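You operate a simulated robot arm through the tools that you are given. There is no shell and no other tool.

You run a simulated robot arm. Do the job below in one go: nothing can be reset, and whatever is moved stays where it is left.

Task
Move the short peg and its pink spool to the white hole.
Fine: lay the spool on the low shelving, move the peg, thread that spool alone back on, and push the peg block back toward the wall last.

The check looks at the end state, three seconds after you hand in, the way a careful person would. Anything else that was tipped, shoved, dropped, spilled or broken makes it a failure.

Robot
A 6-joint arm with a two-finger gripper, fixed in place. Base frame: the origin is on the floor under the middle of its stand, x ahead of it, y to its left, z up; the work surface is at about z = 0.934. Units: m, rad, N and s.
With the tool pointing down near the work surface it reaches from about 0.38 to 0.86 m from the base axis. Its first joint turns from -2.897 to 2.897 rad. Payload 2.45 kg.
The TCP is the grasp point between the finger pads, 0.02 m short of the fingertips. In the tool frame z runs along the fingers and y along their closing line. The gripper opens to 0.14 m; its body begins 0.168 m behind the TCP.
Orientation is that of the tool frame in the base frame, as a unit quaternion [x, y, z, w]. With the fingers straight down and closing along the base's y, the tool's x points along the base's -x, its y along +y and its z along -z.

Tools
- The arm moves only by the tool play_rows. Its argument "commands" is a list of rows, each an object of numbers (a shift or turn left out is 0, a gripper value left out holds the last): "x", "y", "z": the shift along the tool's x, y, z in units of 50 mm (1.0 is 50 mm); "ax", "ay", "az": the turn, a rotation vector about the tool's x, y, z in units of 6 degrees (1.0 is 6 degrees); "hand": the finger opening in m, from 0 to 0.14. In form: [{"x": .., "y": .., "z": .., "ax": .., "ay": .., "az": .., "hand": ..}, ...]. A call has 1 to 20 rows; each row shifts and turns the commanded pose from where the row before left it, along the tool's axes as they then stand. A call with a number of a shift or a turn outside -1 to 1 is refused whole. Rows are played at 5 a second. More than 0.05 m and 0.15 rad between two rows, or a gripper value outside its range, and nothing of the call is played. Where a pose cannot be reached the arm comes as near as it can. A force on the tool above 40 N (or 10 N above the force at the start of the call, whichever is more), or a blocked arm, ends the call early, and 0.2 s more pass. Each finger travels about 0.045 m/s and halts on what it meets, pressing with about 39 N; the grip force reading is that of the motor and also rises with nothing between the fingers. The clock runs only during rows and for 0.2 s after the last one: add rows that do not move to give the fingers time. The reply holds the time, the measured pose of the TCP, the force on the tool along the base axes, the opening and the grip force, in the units named above and with some noise, with the torque about the TCP (base axes, N m) and any sound that the robot's microphone picked up, and new pictures: "pictures" is both (left out), scene, wrist or none.
- Cameras (640 x 400 px; columns grow to the right, rows downward): "scene" is fixed at [0.2208, -0.5004, 1.6733]; the picture's right is [-0.34, -0.94, 0.00], its down [-0.91, 0.34, -0.23] and it looks along [0.21, -0.08, -0.97] (base axes); focal length 217 px, centre (320, 200). "wrist" rides on the gripper at [0.078, 0.011, -0.209] in the tool frame; the picture's right is [-0.14, 0.99, 0.00], its down [-0.92, -0.13, -0.37] and it looks along [-0.37, -0.05, 0.93] (tool axes); focal length 280 px, centre (320, 200). There is no depth. A picture from a camera that has moved, and an enlarged one, comes with that camera's place and axes in the base frame and with its lens.
- slide_trunk(by): moves the trunk up (or, below 0, down) by that many m; the arm rides with it, the base frame stays. It gives what a move gives, with no picture.
- close_up(camera, box): a new picture of the part [left, top, right, bottom] of that camera's present view, enlarged. It takes no simulated time.
- sign_off(): hands the job in; it is judged then, once.

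Places have to be worked out from the pictures, the camera data and where the tool is seen. Open the gripper and draw the arm clear of the work before you hand the job in, unless the task says otherwise.

The tools are called after ">>>" as name(argument=value, ...) on one line, values as JSON. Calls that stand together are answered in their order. play_rows: Moves the arm, as the interface text tells. Its arguments: {"type":"object","properties":{"commands":{"type":"array","items":{"type":"object","properties":{"x":{"type":"number"},"y":{"type":"number"},"z":{"type":"number"},"ax":{"type":"number"},"ay":{"type":"number"},"az":{"type":"number"},"hand":{"type":"number"}}}},"pictures":{"type":"string","enum":["both","scene","wrist","none"]}},"required":["commands"]} The other tools are called the same way: slide_trunk (by) moves the trunk up or down; close_up (camera, box) takes an enlarged picture of a part of a camera's view; sign_off () hands the job in.

At the start:

```text
clock: 0.0
tcp_pos: [0.4974, -0.4307, 1.324]
tool_rot: [0.0, 1.0, 0.0, 0.0]
contact_force: [0.1, 0.7, -0.4]
wrist_torque: [0.01, -0.02, 0.01]
gripper_width: 0.1401
grasp_force: 0.0
trunk travel left (down, up): [-0.175, 0.055]
```

scene: 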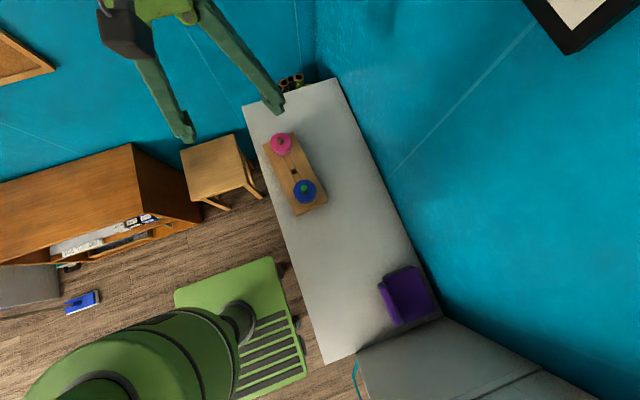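
wrist: 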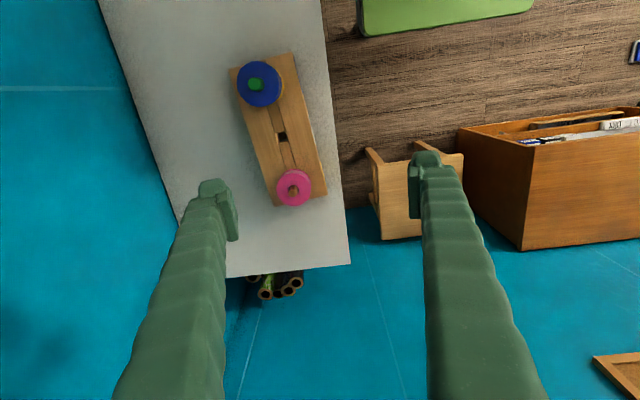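

I'll begin by looking closely at the work area in both cameras, since the peg block, the spools and the low shelving need to be identified.

>>> close_up(camera="scene", box=[240, 110, 350, 230])

>>> close_up(camera="wrist", box=[200, 40, 360, 220])

>>> close_up(camera="scene", box=[0, 120, 280, 320])

>>> close_up(camera="scene", box=[320, 220, 640, 400])

```text
3.33 times, centred on (295, 170) of scene
camera zoom: at [0.2208, -0.5004, 1.6733], right [-0.34, -0.94, 0.0], down [-0.91, 0.34, -0.23], along [0.21, -0.08, -0.97], focal length 724 px, centre (403, 300)
```

zoom: 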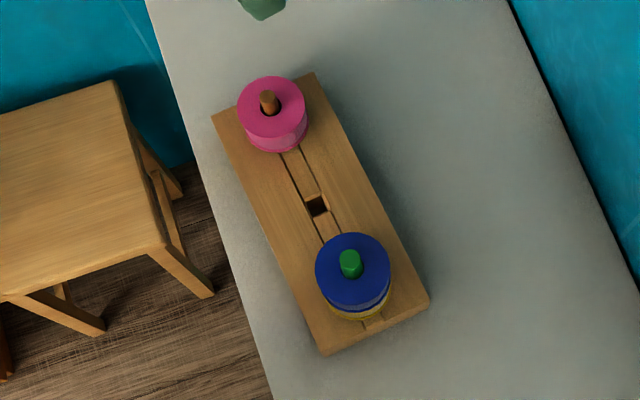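

```text
2.22 times, centred on (280, 130) of wrist
camera zoom: at [0.4188, -0.421, 1.5318], right [0.14, 0.99, 0.0], down [0.92, -0.13, 0.37], along [0.37, -0.05, -0.93], focal length 623 px, centre (409, 356)
```

zoom: 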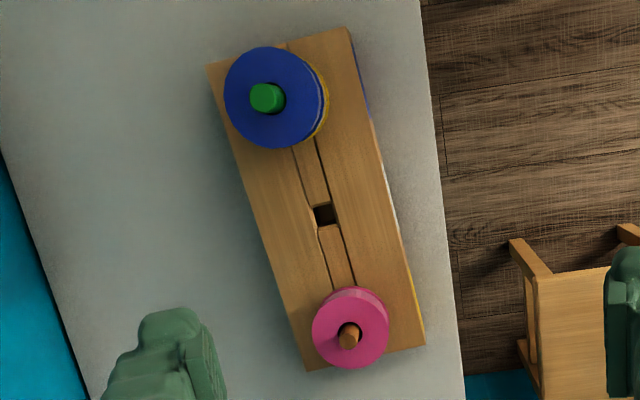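

```text
2.00 times, centred on (140, 220) of scene
camera zoom: at [0.2208, -0.5004, 1.6733], right [-0.34, -0.94, 0.0], down [-0.91, 0.34, -0.23], along [0.21, -0.08, -0.97], focal length 435 px, centre (680, 160)
```

zoom: 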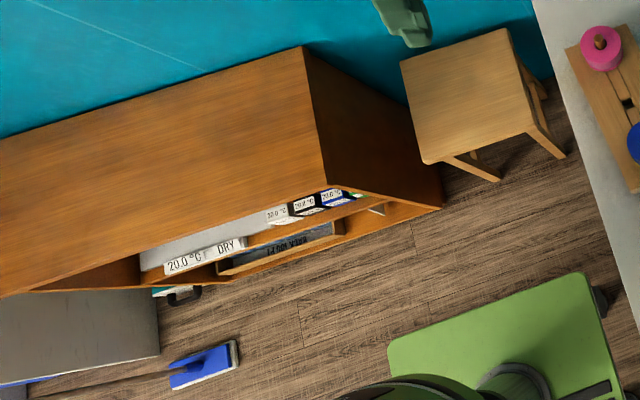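

```text
2.00 times, centred on (480, 310) of scene
camera zoom: at [0.2208, -0.5004, 1.6733], right [-0.34, -0.94, 0.0], down [-0.91, 0.34, -0.23], along [0.21, -0.08, -0.97], focal length 435 px, centre (0, -20)
```

zoom: 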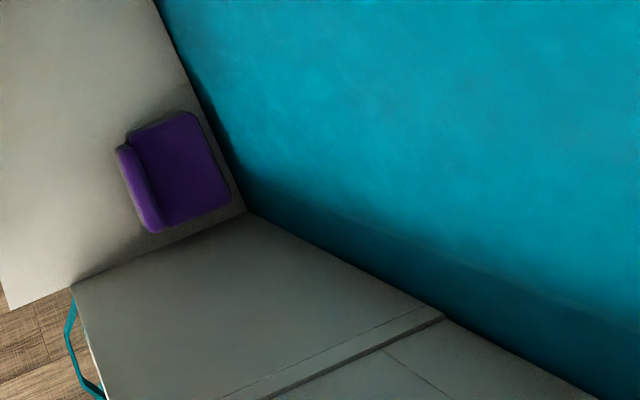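

The block lies along x near the table's front edge, with the brown (short) peg and pink spool near (0.60,-0.50) and the green peg near (0.41,-0.52). The low bookcase appears to be at about x≥0.72, y≥0.3, with its top near z≈0.56. I'll shift and yaw so the wrist camera looks at the block's front side and its colour marks.

>>> play_rows(commands=[{"y": 0.8}, {"y": 0.8}, {"az": 1}, {"az": 1}, {"az": 1}, {"az": 1}, {"az": 1}, {"az": 1}, {"az": 1}, {"az": 1}, {"az": 1}, {"az": 1}, {"az": 1}, {"az": 1}, {"az": 1}, {"az": 1}, {"az": 1}, {}], pictures="both")

```text
clock: 3.8
tcp_pos: [0.4976, -0.3516, 1.324]
tool_rot: [0.708, 0.706, -0.001, 0.001]
contact_force: [1.2, 0.8, 0.6]
wrist_torque: [-0.03, 0.01, 0.01]
gripper_width: 0.1396
grasp_force: 0.1
trunk travel left (down, up): [-0.175, 0.055]
camera wrist: at [0.508, -0.2741, 1.5319], right [0.99, -0.14, 0.0], down [-0.13, -0.92, 0.37], along [-0.05, -0.36, -0.93], focal length 280 px, centre (320, 200)
```

scene: 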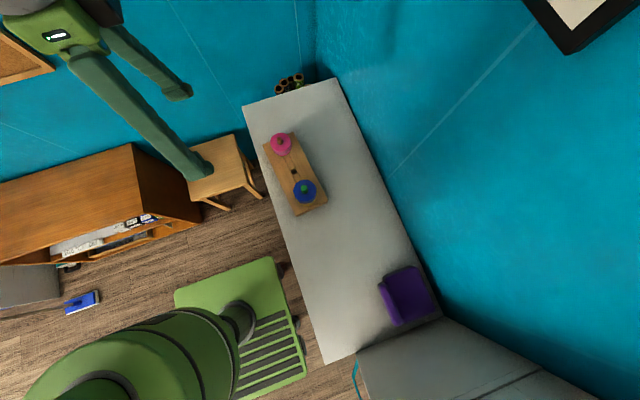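
wrist: 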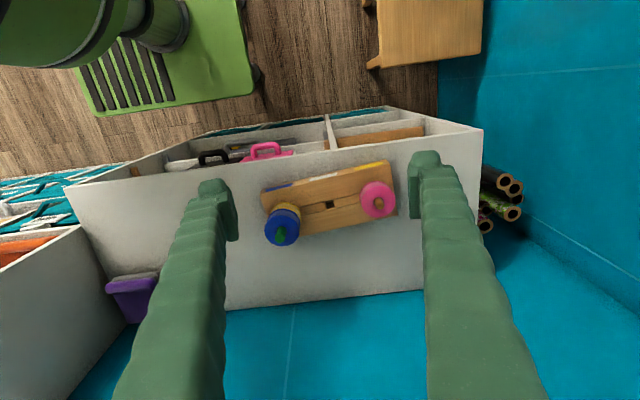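

The surface the block stands on is itself an open-fronted white shelving unit (items in compartments below), so "the low shelving" is this work surface; the brown bookcase is out of reach. I'll zoom in on the block and its colour marks.

>>> close_up(camera="wrist", box=[240, 140, 420, 260])

>>> close_up(camera="wrist", box=[60, 80, 540, 320])

```text
3.33 times, centred on (330, 200) of wrist
camera zoom: at [0.508, -0.2741, 1.5319], right [0.99, -0.14, 0.0], down [-0.13, -0.92, 0.37], along [-0.05, -0.36, -0.93], focal length 935 px, centre (287, 200)
```

zoom: 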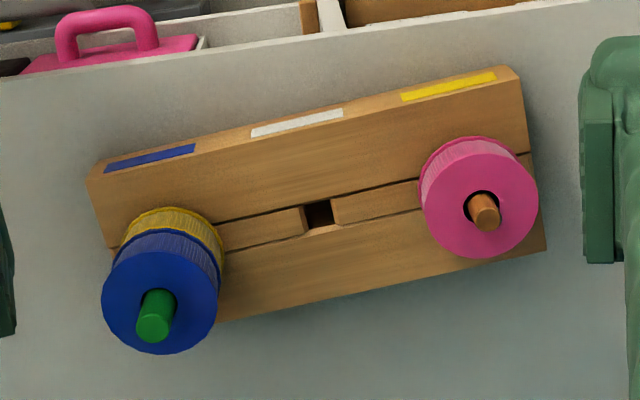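

```text
1.33 times, centred on (300, 200) of wrist
camera zoom: at [0.508, -0.2741, 1.5319], right [0.99, -0.14, 0.0], down [-0.13, -0.92, 0.37], along [-0.05, -0.36, -0.93], focal length 374 px, centre (347, 200)
```

zoom: 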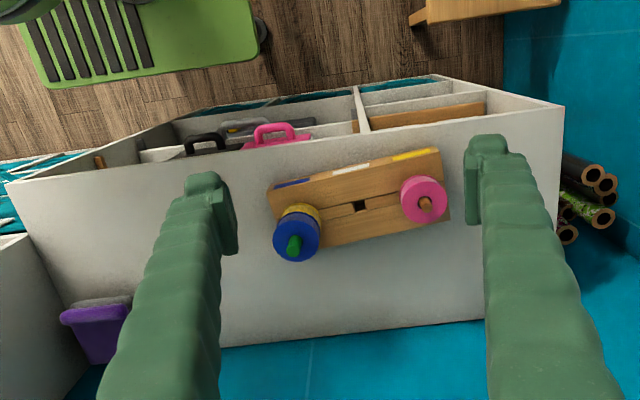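

The stickers on the front face show blue, white and yellow, so the empty middle square hole is the white hole, at about (0.497,-0.507); the block is yawed about +4.8°. Next I'll take a low oblique view from the front to measure the heights of the block, spools and pegs.

>>> play_rows(commands=[{"x": 0.62}, {"x": 0.62}, {"z": 0.9}, {"z": 0.9}, {"z": 0.9}, {"z": 0.9}, {"z": 0.9}, {"z": 0.78}, {"ay": -1}, {"ay": -1}, {"ay": -1}, {"ay": -1}, {"ay": -1}, {"ay": -1}, {"ay": -0.67}, {}], pictures="both")

```text
clock: 7.2
tcp_pos: [0.4966, -0.2895, 1.0589]
tool_rot: [0.664, 0.664, -0.242, 0.243]
contact_force: [0.3, 0.4, -0.1]
wrist_torque: [-0.01, 0.0, 0.01]
gripper_width: 0.1399
grasp_force: 0.1
trunk travel left (down, up): [-0.175, 0.055]
camera wrist: at [0.5079, -0.0955, 1.1686], right [0.99, -0.11, 0.09], down [-0.13, -0.47, 0.87], along [-0.05, -0.88, -0.48], focal length 280 px, centre (320, 200)
```

scene: 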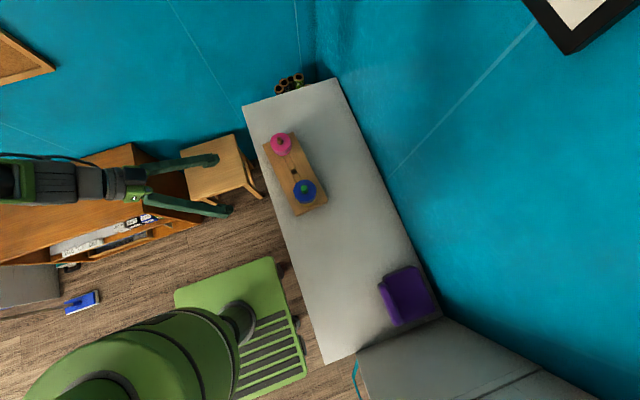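
wrist: 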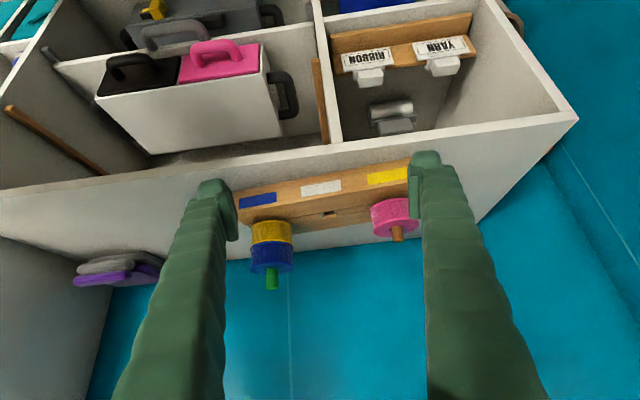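

The image is upside down (picture down is +z) but gives a good side profile. I'll enlarge it to measure heights.

>>> close_up(camera="wrist", box=[220, 140, 440, 300])

>>> close_up(camera="wrist", box=[350, 160, 430, 250])

```text
2.50 times, centred on (330, 220) of wrist
camera zoom: at [0.5079, -0.0955, 1.1686], right [0.99, -0.11, 0.09], down [-0.13, -0.47, 0.87], along [-0.05, -0.88, -0.48], focal length 701 px, centre (295, 150)
```

zoom: 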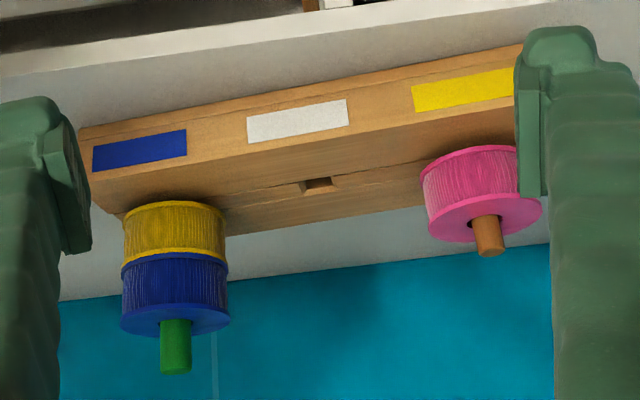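

```text
4.44 times, centred on (390, 205) of wrist
camera zoom: at [0.5079, -0.0955, 1.1686], right [0.99, -0.11, 0.09], down [-0.13, -0.47, 0.87], along [-0.05, -0.88, -0.48], focal length 1246 px, centre (9, 178)
```

zoom: 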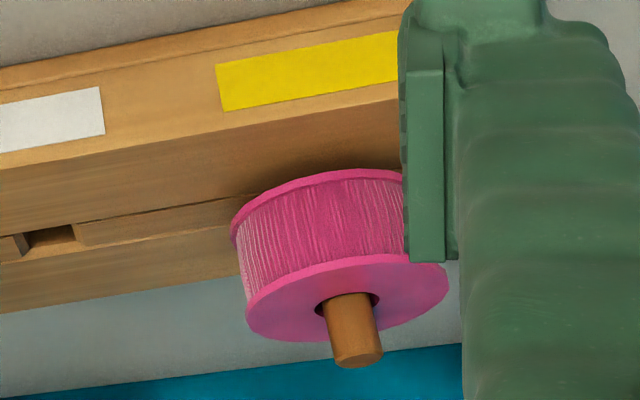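

The block top is about z≈0.983, the pink spool spans about 0.983–1.018 (diameter ≈0.07), the short peg's top is at ≈1.04 with ≈15 mm diameter, and the green peg's top is at ≈1.083. I'll untilt, rise, yaw to match the block (+4.8°), and go above the pink spool to align.

>>> play_rows(commands=[{"ay": 1}, {"ay": 1}, {"ay": 1}, {"ay": 1}, {"ay": 1}, {"ay": 1}, {"ay": 0.67}, {"z": -0.95}, {"z": -0.95}, {"z": -0.92}, {"az": -1}, {"az": -1}, {"az": -1}, {"az": -1}, {"az": -1}, {"az": -1}, {"az": -1}, {"az": -1}], pictures="none")

>>> play_rows(commands=[{"az": -1}, {"az": -1}, {"az": -1}, {"az": -1}, {"az": -1}, {"az": -1}, {"az": -1}, {"az": -0.8}, {"x": -0.5, "y": -0.83}, {"x": -0.5, "y": -0.83}, {"x": -0.484, "y": -0.83}, {"y": -0.84}, {"y": -0.839}, {}, {}], pictures="both")

```text
clock: 11.0
tcp_pos: [0.498, -0.2898, 1.1996]
tool_rot: [0.357, 0.934, 0.0, 0.0]
contact_force: [0.6, 0.8, 0.3]
wrist_torque: [-0.01, -0.03, 0.02]
gripper_width: 0.1399
grasp_force: 0.1
trunk travel left (down, up): [-0.175, 0.055]
```

```text
clock: 14.2
tcp_pos: [0.5856, -0.4919, 1.2002]
tool_rot: [-0.041, 0.999, 0.0, 0.0]
contact_force: [0.9, -0.3, 0.7]
wrist_torque: [0.01, 0.02, -0.03]
gripper_width: 0.1403
grasp_force: 0.1
trunk travel left (down, up): [-0.175, 0.055]
camera wrist: at [0.5073, -0.4878, 1.4083], right [0.06, 1.0, 0.0], down [0.93, -0.05, 0.37], along [0.37, -0.02, -0.93], focal length 280 px, centre (320, 200)
```

scene: 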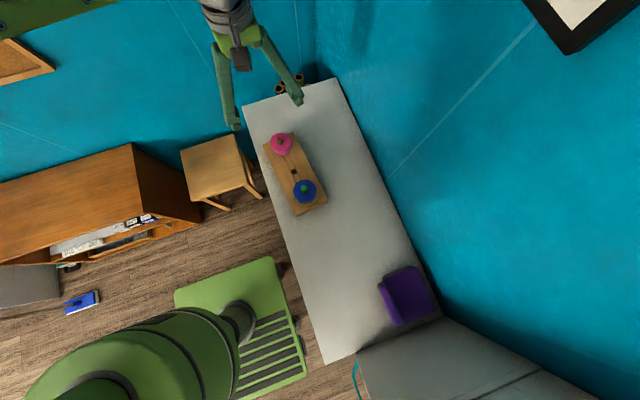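
wrist: 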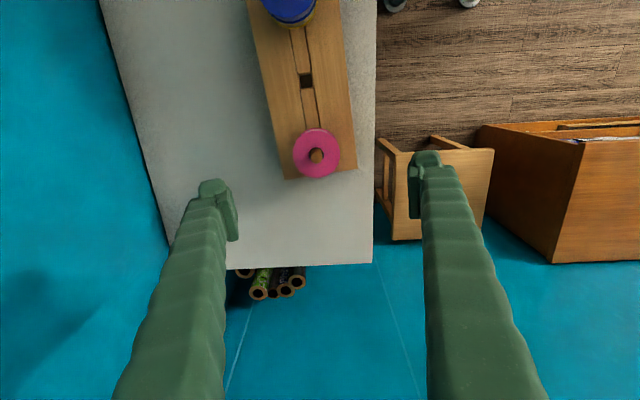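

The gripper is now nearly over the pink spool. I'll enlarge to measure the offset and check the block's yaw.

>>> close_up(camera="wrist", box=[240, 60, 400, 200])

```text
2.86 times, centred on (320, 130) of wrist
camera zoom: at [0.5073, -0.4878, 1.4083], right [0.06, 1.0, 0.0], down [0.93, -0.05, 0.37], along [0.37, -0.02, -0.93], focal length 801 px, centre (320, 400)
```

zoom: 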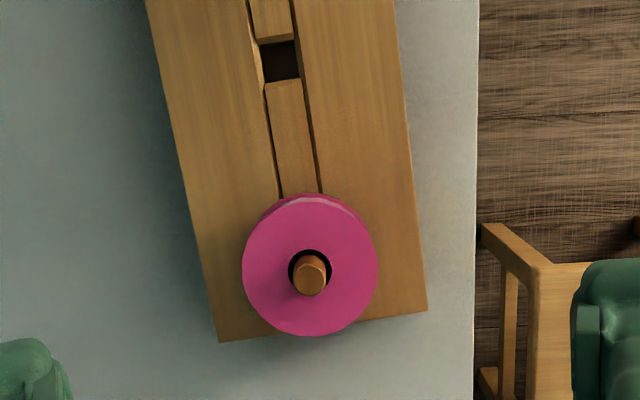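

In the tool frame the peg sits about (-6, -5) mm from the TCP axis, the block's yaw matches, and the white hole is about 94 mm along tool +x. I'll correct this and descend to z≈1.09 for a closer look.

>>> play_rows(commands=[{"x": -0.116, "y": -0.1}, {"z": 0.75}, {"z": 0.75}, {"z": 0.7}, {}], pictures="wrist")

>>> close_up(camera="wrist", box=[220, 80, 420, 220])

```text
clock: 15.4
tcp_pos: [0.5937, -0.4955, 1.0897]
tool_rot: [-0.042, 0.999, 0.0, 0.001]
contact_force: [0.1, 0.7, 0.2]
wrist_torque: [-0.02, 0.02, -0.01]
gripper_width: 0.1399
grasp_force: 0.1
trunk travel left (down, up): [-0.175, 0.055]
camera wrist: at [0.5138, -0.4916, 1.2991], right [0.06, 1.0, 0.0], down [0.93, -0.05, 0.37], along [0.37, -0.02, -0.93], focal length 280 px, centre (320, 200)
```

wrist: 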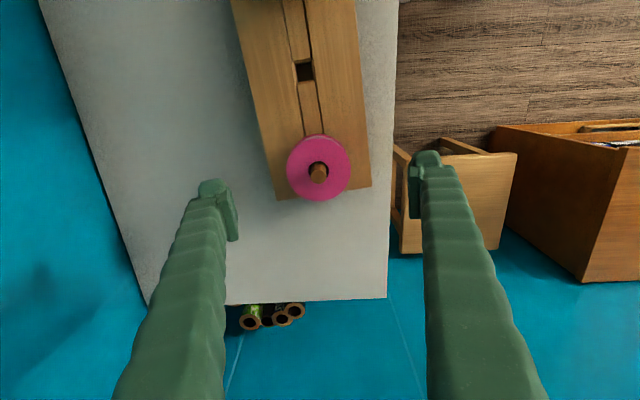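

```text
2.86 times, centred on (320, 150) of wrist
camera zoom: at [0.5138, -0.4916, 1.2991], right [0.06, 1.0, 0.0], down [0.93, -0.05, 0.37], along [0.37, -0.02, -0.93], focal length 801 px, centre (320, 343)
```

zoom: 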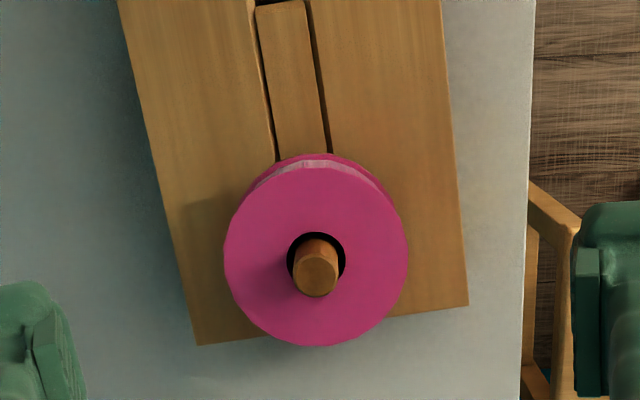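

Alignment is within about 1–2 mm. I'll make a tiny correction and descend to z≈1.010, which puts the tips just above the block top with the fingers outside its edges.

>>> play_rows(commands=[{"x": -0.03, "y": -0.016, "z": 0.5}, {"z": 0.5}, {"z": 0.4}, {"z": 0.194}, {}], pictures="both")

```text
clock: 16.6
tcp_pos: [0.5962, -0.4964, 1.009]
tool_rot: [-0.042, 0.999, 0.0, 0.0]
contact_force: [-0.1, -1.5, 0.5]
wrist_torque: [-0.01, 0.0, -0.01]
gripper_width: 0.1399
grasp_force: 0.1
trunk travel left (down, up): [-0.175, 0.055]
camera wrist: at [0.5166, -0.4926, 1.2187], right [0.06, 1.0, 0.0], down [0.93, -0.05, 0.37], along [0.37, -0.02, -0.93], focal length 280 px, centre (320, 200)
```

scene: 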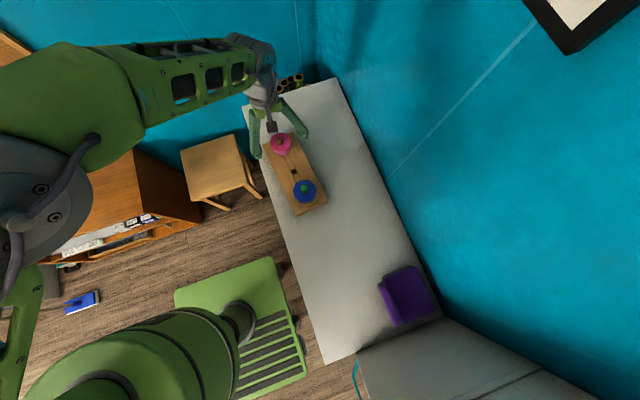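
wrist: 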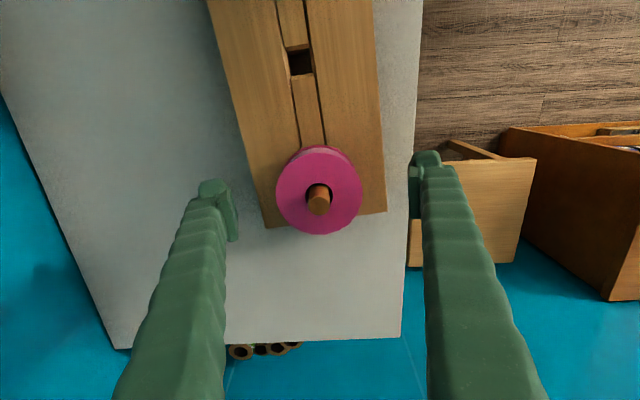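

>>> close_up(camera="wrist", box=[220, 130, 430, 260])

```text
3.05 times, centred on (325, 195) of wrist
camera zoom: at [0.5166, -0.4926, 1.2187], right [0.06, 1.0, 0.0], down [0.93, -0.05, 0.37], along [0.37, -0.02, -0.93], focal length 854 px, centre (305, 215)
```

zoom: 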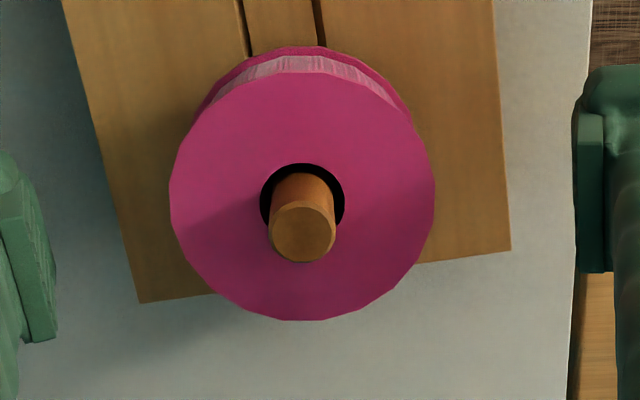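

The spool and peg are centred on the closing line (within ~0.5 mm) and lie +3 mm in tool x. I'll correct that and close on the spool.

>>> play_rows(commands=[{"x": 0.06}, {"hand": 0.08}, {"hand": 0.08}, {"hand": 0.08}, {"hand": 0.06}, {"hand": 0.06}, {"hand": 0.06}, {"hand": 0.06}], pictures="wrist")

```text
clock: 18.4
tcp_pos: [0.5928, -0.496, 1.0108]
tool_rot: [-0.042, 0.999, 0.0, 0.0]
contact_force: [-1.0, 0.2, 0.5]
wrist_torque: [-0.01, -0.02, 0.01]
gripper_width: 0.0665
grasp_force: 39.1
trunk travel left (down, up): [-0.175, 0.055]
camera wrist: at [0.5136, -0.4933, 1.219], right [0.06, 1.0, 0.0], down [0.93, -0.05, 0.37], along [0.37, -0.02, -0.93], focal length 280 px, centre (320, 200)
```

wrist: 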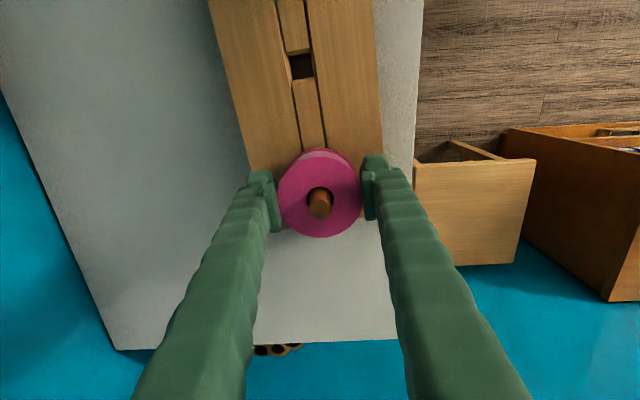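

The spool is gripped at 66.5 mm with negligible side force. I'll lift it gently by 20 mm and check that the peg stays seated.

>>> play_rows(commands=[{"z": -0.1}, {"z": -0.15}, {"z": -0.15}, {}], pictures="wrist")

>>> close_up(camera="wrist", box=[220, 110, 430, 260])

```text
clock: 19.4
tcp_pos: [0.5921, -0.4962, 1.0293]
tool_rot: [-0.04, 0.999, 0.001, 0.0]
contact_force: [0.4, 0.6, -0.5]
wrist_torque: [-0.03, 0.03, 0.03]
gripper_width: 0.0664
grasp_force: 39.4
trunk travel left (down, up): [-0.175, 0.055]
camera wrist: at [0.5134, -0.4929, 1.2382], right [0.06, 1.0, 0.0], down [0.93, -0.05, 0.37], along [0.37, -0.02, -0.93], focal length 280 px, centre (320, 200)
```

wrist: 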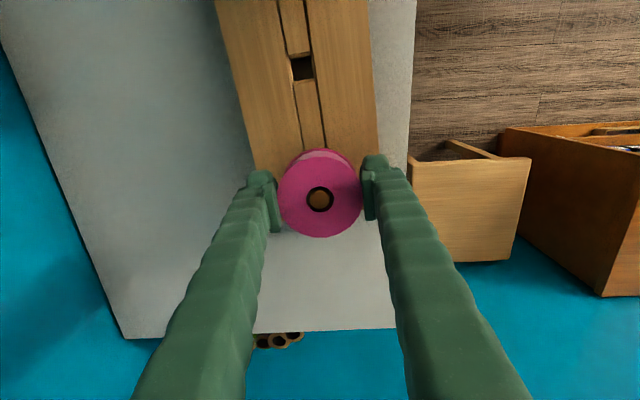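

```text
2.67 times, centred on (325, 185) of wrist
camera zoom: at [0.5134, -0.4929, 1.2382], right [0.06, 1.0, 0.0], down [0.93, -0.05, 0.37], along [0.37, -0.02, -0.93], focal length 748 px, centre (307, 240)
```

zoom: 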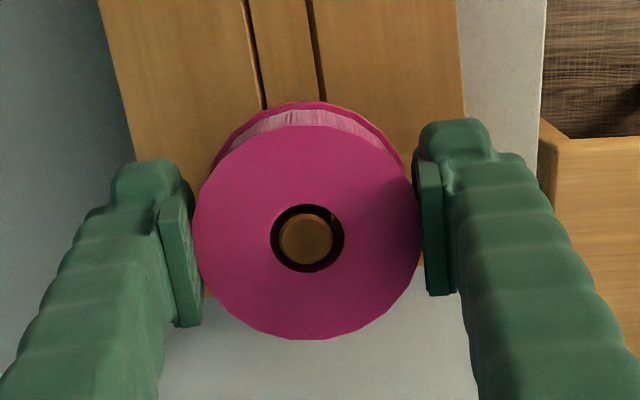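

The peg stays seated and concentric in the bore. I'll lift high enough to clear the green peg, carry the spool left over the shelving top to about (0.24,-0.56), and then come down to just above the surface.

>>> play_rows(commands=[{"z": -0.5}, {"z": -0.7}, {"z": -0.7}, {"z": -0.72}, {"x": 0.6, "y": -0.06}, {"x": 0.9, "y": -0.09}, {"x": 0.9, "y": -0.09}, {"x": 0.9, "y": -0.09}, {"x": 0.9, "y": -0.09}, {"x": 0.9, "y": -0.09}, {"x": 0.9, "y": -0.09}, {"x": 0.7, "y": -0.06}, {"x": 0.42, "y": -0.03}, {}, {}], pictures="both")

```text
clock: 22.6
tcp_pos: [0.2397, -0.5606, 1.1627]
tool_rot: [-0.042, 0.999, 0.0, -0.001]
contact_force: [-0.6, -0.7, -0.6]
wrist_torque: [-0.01, -0.01, -0.03]
gripper_width: 0.0667
grasp_force: 39.4
trunk travel left (down, up): [-0.175, 0.055]
camera wrist: at [0.1619, -0.5568, 1.3706], right [0.05, 1.0, 0.0], down [0.93, -0.05, 0.37], along [0.37, -0.02, -0.93], focal length 280 px, centre (320, 200)
```

scene: 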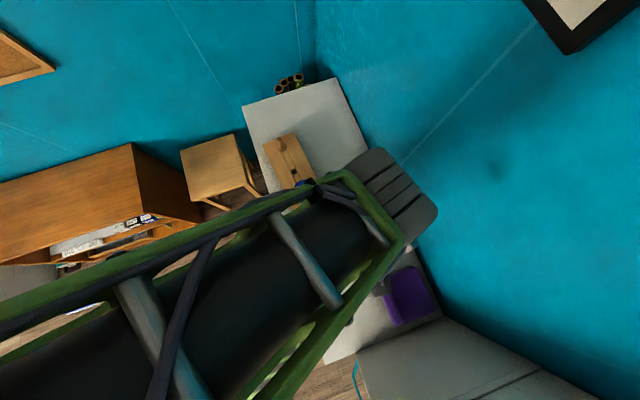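
wrist: 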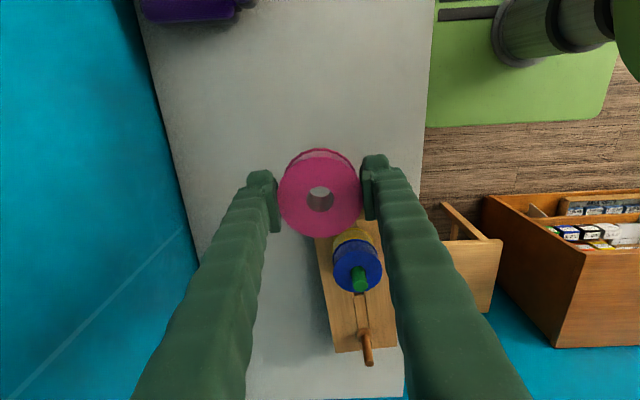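

The spool is held above a free patch of the shelving at (0.24,-0.56), and the block and both pegs are undisturbed. I'll descend to about 14 mm above the expected set-down height.

>>> play_rows(commands=[{"z": 0.6}, {"z": 0.8}, {"z": 0.8}, {"z": 0.8}, {"z": 0.5}, {"z": 0.25}, {}], pictures="both")

```text
clock: 24.2
tcp_pos: [0.242, -0.5602, 0.9737]
tool_rot: [-0.042, 0.999, 0.0, 0.0]
contact_force: [0.3, 0.8, 0.1]
wrist_torque: [0.0, 0.03, -0.01]
gripper_width: 0.0666
grasp_force: 38.9
trunk travel left (down, up): [-0.175, 0.055]
camera wrist: at [0.162, -0.5568, 1.1825], right [0.05, 1.0, 0.0], down [0.93, -0.05, 0.37], along [0.37, -0.02, -0.93], focal length 280 px, centre (320, 200)
```

scene: 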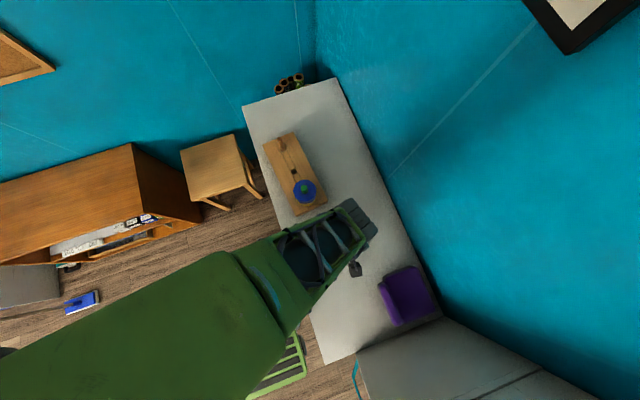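
wrist: 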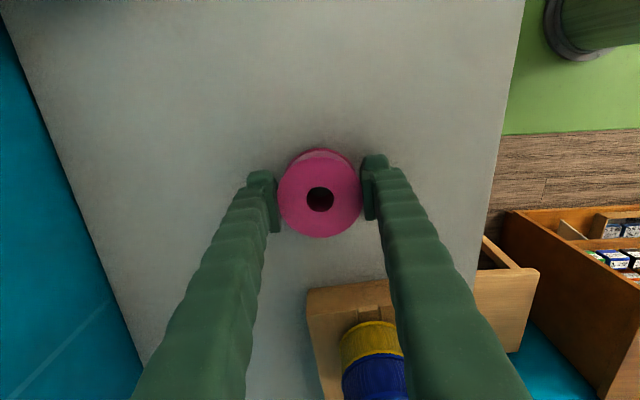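

No contact yet at z=0.974. I'll creep down in 2 mm steps, watching the force.

>>> play_rows(commands=[{"z": 0.04}, {"z": 0.04}, {"z": 0.04}, {}], pictures="none")

>>> play_rows(commands=[{"z": 0.03}, {"z": 0.03}, {}], pictures="none")

```text
clock: 25.2
tcp_pos: [0.2412, -0.5591, 0.9671]
tool_rot: [-0.042, 0.999, 0.0, 0.0]
contact_force: [-0.1, 0.1, -1.0]
wrist_torque: [0.01, 0.0, -0.02]
gripper_width: 0.0662
grasp_force: 39.2
trunk travel left (down, up): [-0.175, 0.055]
```

```text
clock: 26.0
tcp_pos: [0.242, -0.5599, 0.9651]
tool_rot: [-0.042, 0.999, 0.0, 0.0]
contact_force: [0.3, -0.9, -0.1]
wrist_torque: [0.01, 0.02, 0.03]
gripper_width: 0.0665
grasp_force: 39.0
trunk travel left (down, up): [-0.175, 0.055]
```

Still no contact at z≈0.965, so I'll continue in small steps.

>>> play_rows(commands=[{"z": 0.03}, {"z": 0.03}, {}], pictures="none")

>>> play_rows(commands=[{"z": 0.02}, {"z": 0.02}, {}], pictures="none")

```text
clock: 26.8
tcp_pos: [0.2425, -0.5604, 0.9631]
tool_rot: [-0.042, 0.999, 0.0, 0.001]
contact_force: [0.6, 1.4, 3.9]
wrist_torque: [-0.06, -0.01, 0.01]
gripper_width: 0.0664
grasp_force: 38.7
trunk travel left (down, up): [-0.175, 0.055]
```

```text
clock: 27.6
tcp_pos: [0.2419, -0.5604, 0.9628]
tool_rot: [-0.042, 0.999, -0.002, 0.001]
contact_force: [0.3, 1.2, 25.6]
wrist_torque: [0.34, 0.05, -0.03]
gripper_width: 0.0664
grasp_force: 39.4
trunk travel left (down, up): [-0.175, 0.055]
```

Contact: the spool rests on the shelving with TCP z≈0.963 (25 N down). I'll relieve the pressure, open, and rise.

>>> play_rows(commands=[{"z": -0.04}, {"hand": 0.08}, {"hand": 0.1}, {"hand": 0.12}, {"hand": 0.14}, {"hand": 0.14}, {"hand": 0.14}], pictures="wrist")

```text
clock: 29.2
tcp_pos: [0.2422, -0.5611, 0.9617]
tool_rot: [-0.043, 0.999, 0.0, 0.0]
contact_force: [-0.4, -0.2, 0.3]
wrist_torque: [0.02, 0.04, -0.03]
gripper_width: 0.1398
grasp_force: 0.1
trunk travel left (down, up): [-0.175, 0.055]
camera wrist: at [0.1626, -0.557, 1.1713], right [0.05, 1.0, 0.0], down [0.93, -0.05, 0.37], along [0.37, -0.02, -0.93], focal length 280 px, centre (320, 200)
```

wrist: 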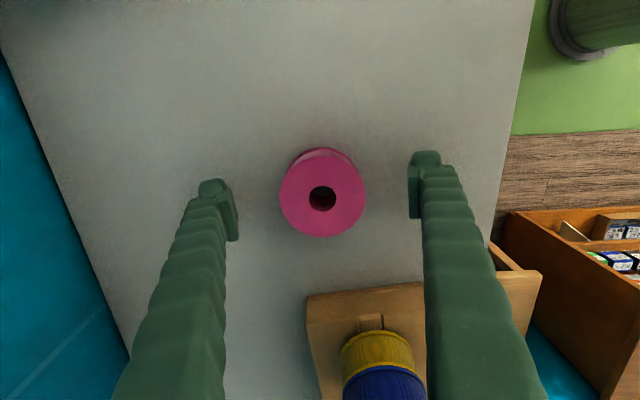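

The spool stands flat and free on the shelving. I'll rise and go back over the brown peg with the same yaw.

>>> play_rows(commands=[{"z": -0.5}, {"z": -0.9}, {"z": -0.9}, {"z": -0.9}, {"z": -0.77}, {"x": -0.6, "y": 0.06}, {"x": -0.9, "y": 0.09}, {"x": -0.9, "y": 0.09}, {"x": -0.9, "y": 0.09}, {"x": -0.9, "y": 0.09}, {"x": -0.9, "y": 0.09}, {"x": -0.9, "y": 0.09}, {"x": -0.7, "y": 0.06}, {"x": -0.42, "y": 0.03}, {}, {}], pictures="both")

>>> close_up(camera="wrist", box=[240, 70, 400, 210])

>>> close_up(camera="scene", box=[240, 100, 400, 260])

```text
clock: 32.6
tcp_pos: [0.5934, -0.4961, 1.1598]
tool_rot: [-0.041, 0.999, -0.001, 0.0]
contact_force: [-0.7, 0.1, -0.2]
wrist_torque: [0.01, -0.02, -0.02]
gripper_width: 0.1401
grasp_force: 0.1
trunk travel left (down, up): [-0.175, 0.055]
camera wrist: at [0.5141, -0.4914, 1.3689], right [0.06, 1.0, 0.0], down [0.93, -0.05, 0.37], along [0.37, -0.02, -0.93], focal length 280 px, centre (320, 200)
```

scene: 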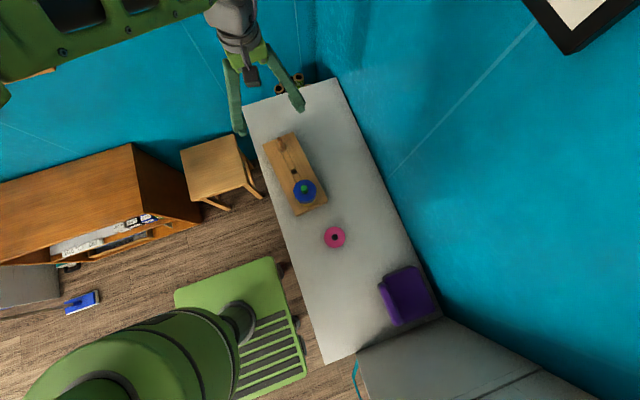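
wrist: 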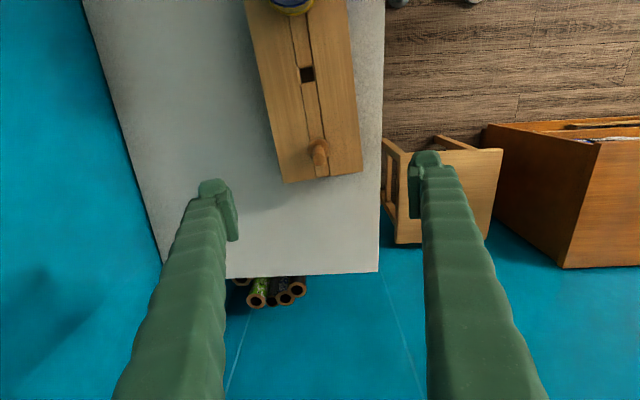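

```text
2.86 times, centred on (320, 140) of wrist
camera zoom: at [0.5141, -0.4914, 1.3689], right [0.06, 1.0, 0.0], down [0.93, -0.05, 0.37], along [0.37, -0.02, -0.93], focal length 801 px, centre (320, 371)
```

zoom: 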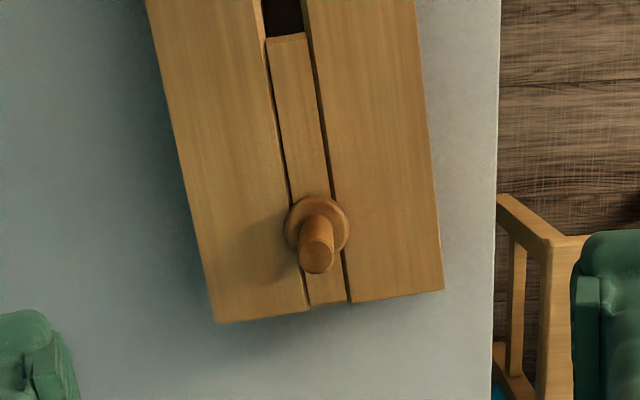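

```text
2.50 times, centred on (320, 180) of scene
camera zoom: at [0.2208, -0.5004, 1.6733], right [-0.34, -0.94, 0.0], down [-0.91, 0.34, -0.23], along [0.21, -0.08, -0.97], focal length 543 px, centre (320, 250)
```

zoom: 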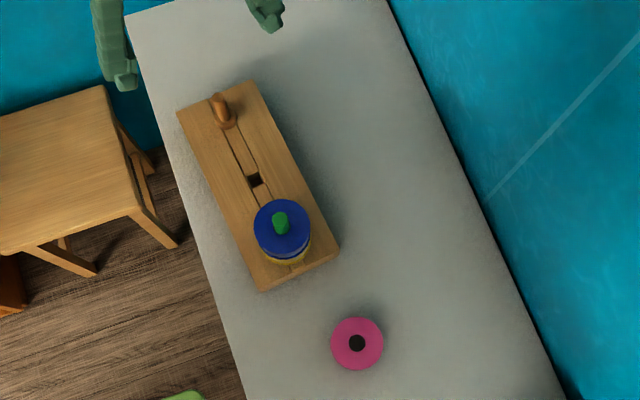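

The short peg has a collar at its base resting on the block. I'll descend above it to z≈1.07 and partly close for a precise alignment check.

>>> play_rows(commands=[{"z": 0.6, "hand": 0.06}, {"z": 0.6, "hand": 0.06}, {"z": 0.6, "hand": 0.06}, {"hand": 0.06}, {"hand": 0.06}, {"hand": 0.06}], pictures="wrist")

>>> close_up(camera="wrist", box=[250, 100, 390, 240])

```text
clock: 34.0
tcp_pos: [0.5929, -0.4968, 1.0702]
tool_rot: [-0.042, 0.999, 0.0, 0.0]
contact_force: [0.4, -0.4, -0.3]
wrist_torque: [0.05, 0.0, 0.0]
gripper_width: 0.0602
grasp_force: 0.0
trunk travel left (down, up): [-0.175, 0.055]
camera wrist: at [0.5146, -0.4919, 1.2789], right [0.06, 1.0, 0.0], down [0.93, -0.05, 0.37], along [0.37, -0.02, -0.93], focal length 280 px, centre (320, 200)
```

wrist: 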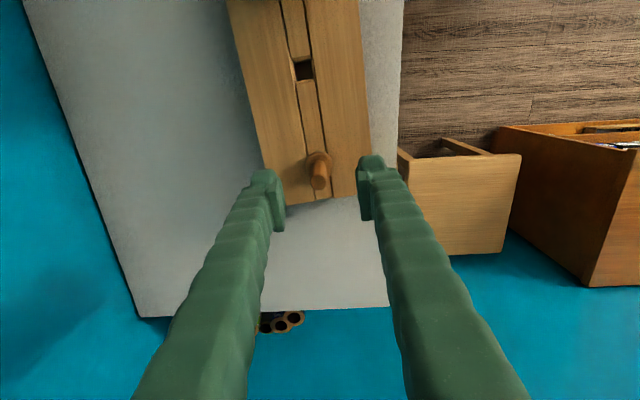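

```text
2.86 times, centred on (320, 170) of wrist
camera zoom: at [0.5146, -0.4919, 1.2789], right [0.06, 1.0, 0.0], down [0.93, -0.05, 0.37], along [0.37, -0.02, -0.93], focal length 801 px, centre (320, 286)
```

zoom: 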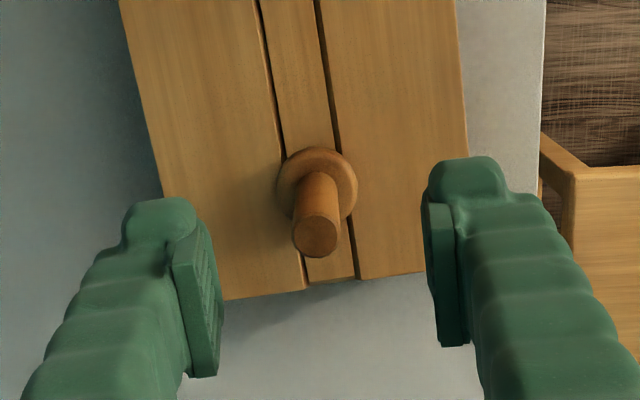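

The peg is centred within about 0.5 mm on both axes. I'll descend to z≈1.008 (tips just above the collar) and close on the peg.

>>> play_rows(commands=[{"y": -0.008, "z": 0.5}, {"z": 0.5}, {"z": 0.24}, {}, {"hand": 0.03}, {"hand": 0.03}, {"hand": 0.01}, {"hand": 0.01}, {"hand": 0.01}, {"hand": 0.01}], pictures="wrist")

```text
clock: 36.2
tcp_pos: [0.5926, -0.4961, 1.007]
tool_rot: [-0.042, 0.999, 0.0, 0.0]
contact_force: [-0.5, -0.3, 0.0]
wrist_torque: [-0.01, 0.01, 0.01]
gripper_width: 0.0133
grasp_force: 38.9
trunk travel left (down, up): [-0.175, 0.055]
camera wrist: at [0.514, -0.4911, 1.2167], right [0.06, 1.0, 0.0], down [0.93, -0.05, 0.37], along [0.37, -0.02, -0.93], focal length 280 px, centre (320, 200)
```

wrist: 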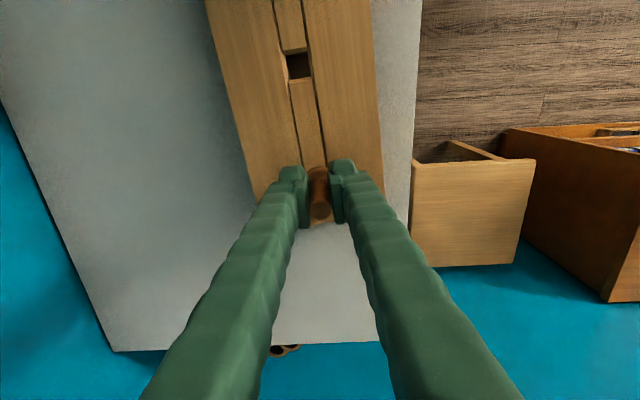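

The peg is gripped (13.3 mm) with no side load. Before lifting, I'll zoom to measure the hole-to-peg offset in this pose.

>>> close_up(camera="wrist", box=[260, 20, 380, 240])

>>> close_up(camera="wrist", box=[270, 30, 330, 100])

```text
1.82 times, centred on (320, 130) of wrist
camera zoom: at [0.514, -0.4911, 1.2167], right [0.06, 1.0, 0.0], down [0.93, -0.05, 0.37], along [0.37, -0.02, -0.93], focal length 510 px, centre (320, 327)
```

zoom: 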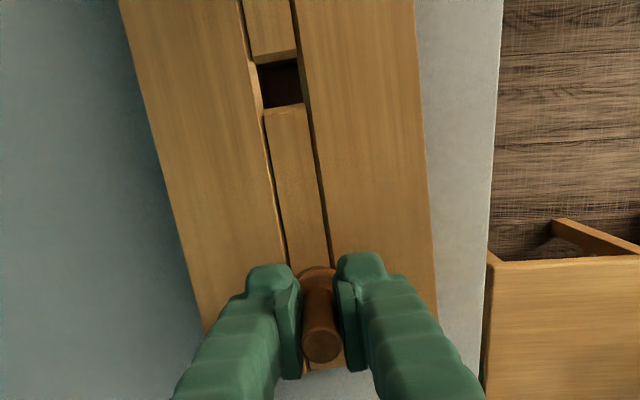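

```text
5.71 times, centred on (300, 65) of wrist
camera zoom: at [0.514, -0.4911, 1.2167], right [0.06, 1.0, 0.0], down [0.93, -0.05, 0.37], along [0.37, -0.02, -0.93], focal length 1602 px, centre (434, 971)
```

zoom: 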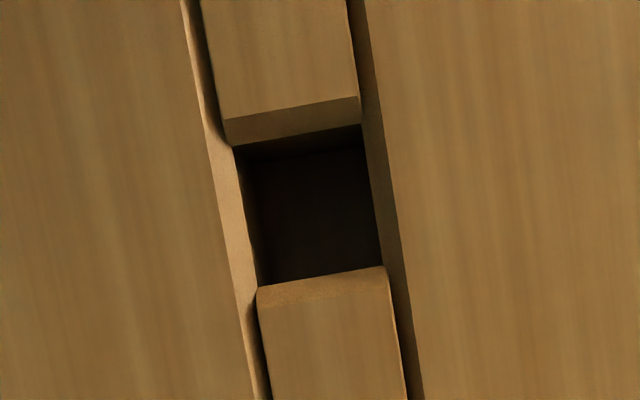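

The hole has chamfered edges and lies about 95–96 mm along tool +x and about -1 mm in y relative to the peg. I'll lift the peg straight up by 70 mm, gently at first.

>>> play_rows(commands=[{"z": -0.1}, {"z": -0.15}, {"z": -0.2}, {"z": -0.25}, {"z": -0.3}, {"z": -0.3}, {"z": -0.1}, {}], pictures="both")

>>> close_up(camera="wrist", box=[240, 30, 400, 230])

>>> close_up(camera="scene", box=[240, 70, 340, 220])

```text
clock: 38.0
tcp_pos: [0.5934, -0.4973, 1.0793]
tool_rot: [-0.041, 0.999, 0.001, 0.0]
contact_force: [0.2, 0.6, -0.1]
wrist_torque: [-0.02, 0.03, 0.0]
gripper_width: 0.0135
grasp_force: 39.2
trunk travel left (down, up): [-0.175, 0.055]
camera wrist: at [0.5144, -0.4933, 1.2882], right [0.06, 1.0, 0.0], down [0.93, -0.05, 0.37], along [0.37, -0.02, -0.93], focal length 280 px, centre (320, 200)
```

scene: 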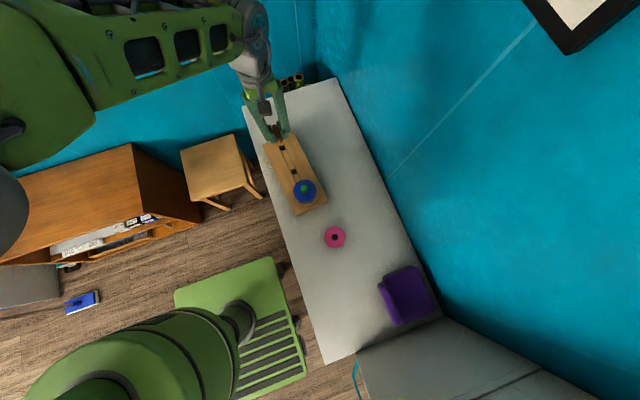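
wrist: 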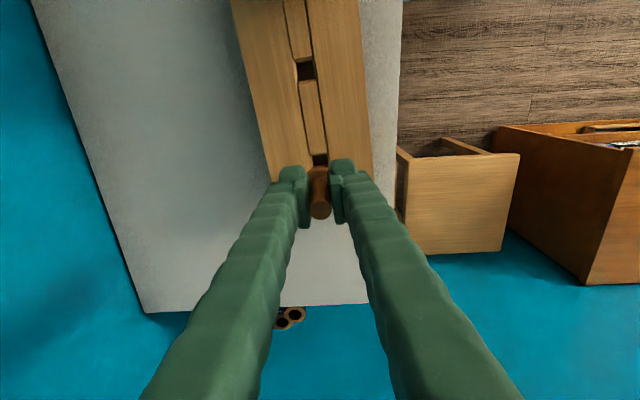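

```text
2.00 times, centred on (320, 130) of wrist
camera zoom: at [0.5144, -0.4933, 1.2882], right [0.06, 1.0, 0.0], down [0.93, -0.05, 0.37], along [0.37, -0.02, -0.93], focal length 561 px, centre (320, 340)
```

zoom: 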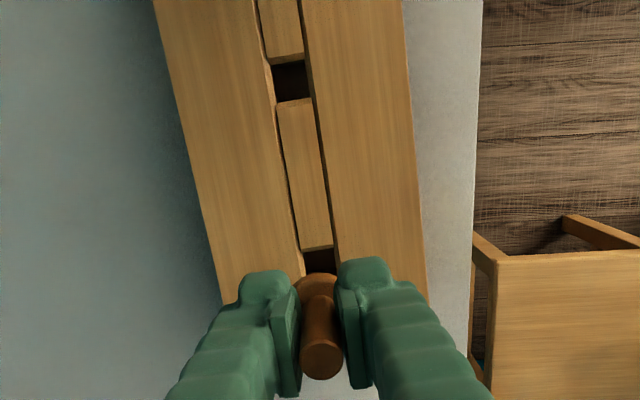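

```text
2.67 times, centred on (290, 145) of scene
camera zoom: at [0.2208, -0.5004, 1.6733], right [-0.34, -0.94, 0.0], down [-0.91, 0.34, -0.23], along [0.21, -0.08, -0.97], focal length 580 px, centre (400, 347)
```

zoom: 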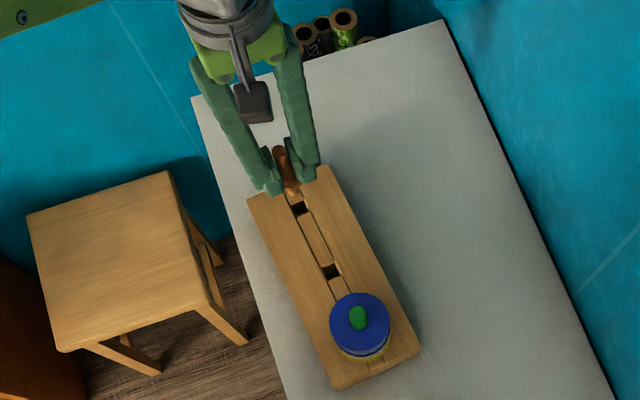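

The peg is out cleanly and its old (yellow) hole is partly visible. I'll zoom tightly on both holes to measure the spacing accurately.

>>> close_up(camera="wrist", box=[290, 50, 350, 90])

>>> close_up(camera="wrist", box=[290, 140, 350, 180])

>>> close_up(camera="scene", box=[262, 125, 322, 165])

>>> close_up(camera="scene", box=[270, 150, 330, 190])

```text
10.00 times, centred on (320, 70) of wrist
camera zoom: at [0.5144, -0.4933, 1.2882], right [0.06, 1.0, 0.0], down [0.93, -0.05, 0.37], along [0.37, -0.02, -0.93], focal length 2804 px, centre (320, 1500)
```

zoom: 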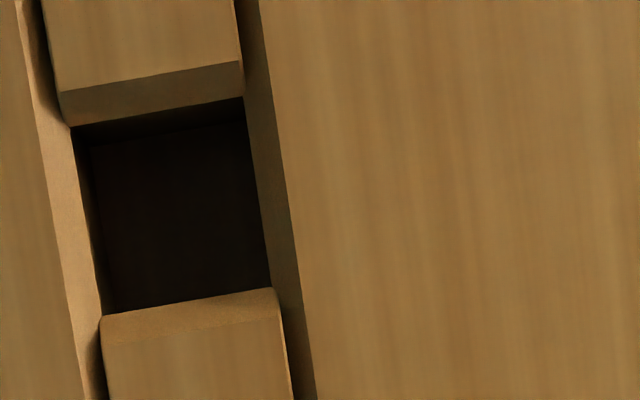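

```text
10.00 times, centred on (320, 160) of wrist
camera zoom: at [0.5144, -0.4933, 1.2882], right [0.06, 1.0, 0.0], down [0.93, -0.05, 0.37], along [0.37, -0.02, -0.93], focal length 2804 px, centre (320, 600)
```

zoom: 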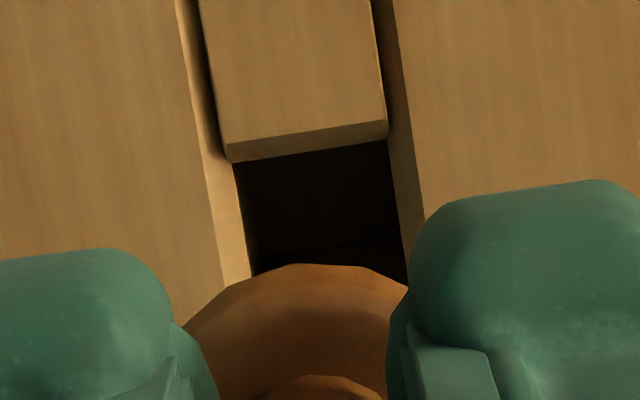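

```text
10.00 times, centred on (292, 145) of scene
camera zoom: at [0.2208, -0.5004, 1.6733], right [-0.34, -0.94, 0.0], down [-0.91, 0.34, -0.23], along [0.21, -0.08, -0.97], focal length 2174 px, centre (600, 750)
```

zoom: 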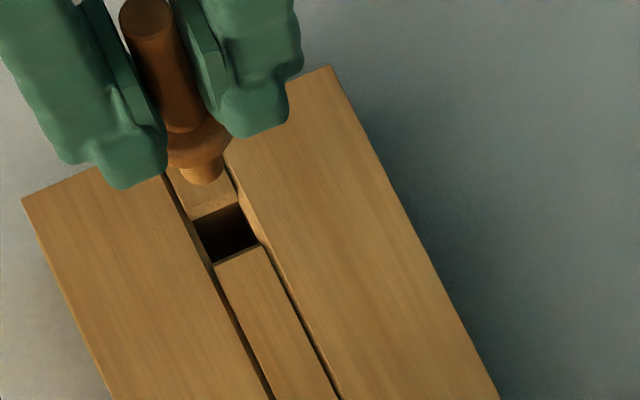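

```text
10.00 times, centred on (300, 170) of scene
camera zoom: at [0.2208, -0.5004, 1.6733], right [-0.34, -0.94, 0.0], down [-0.91, 0.34, -0.23], along [0.21, -0.08, -0.97], focal length 2174 px, centre (520, 500)
```

zoom: 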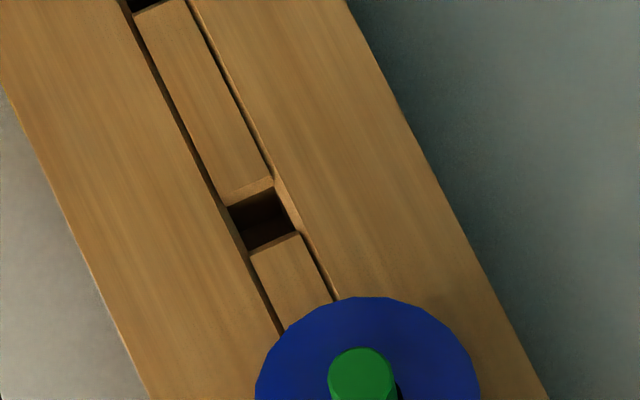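

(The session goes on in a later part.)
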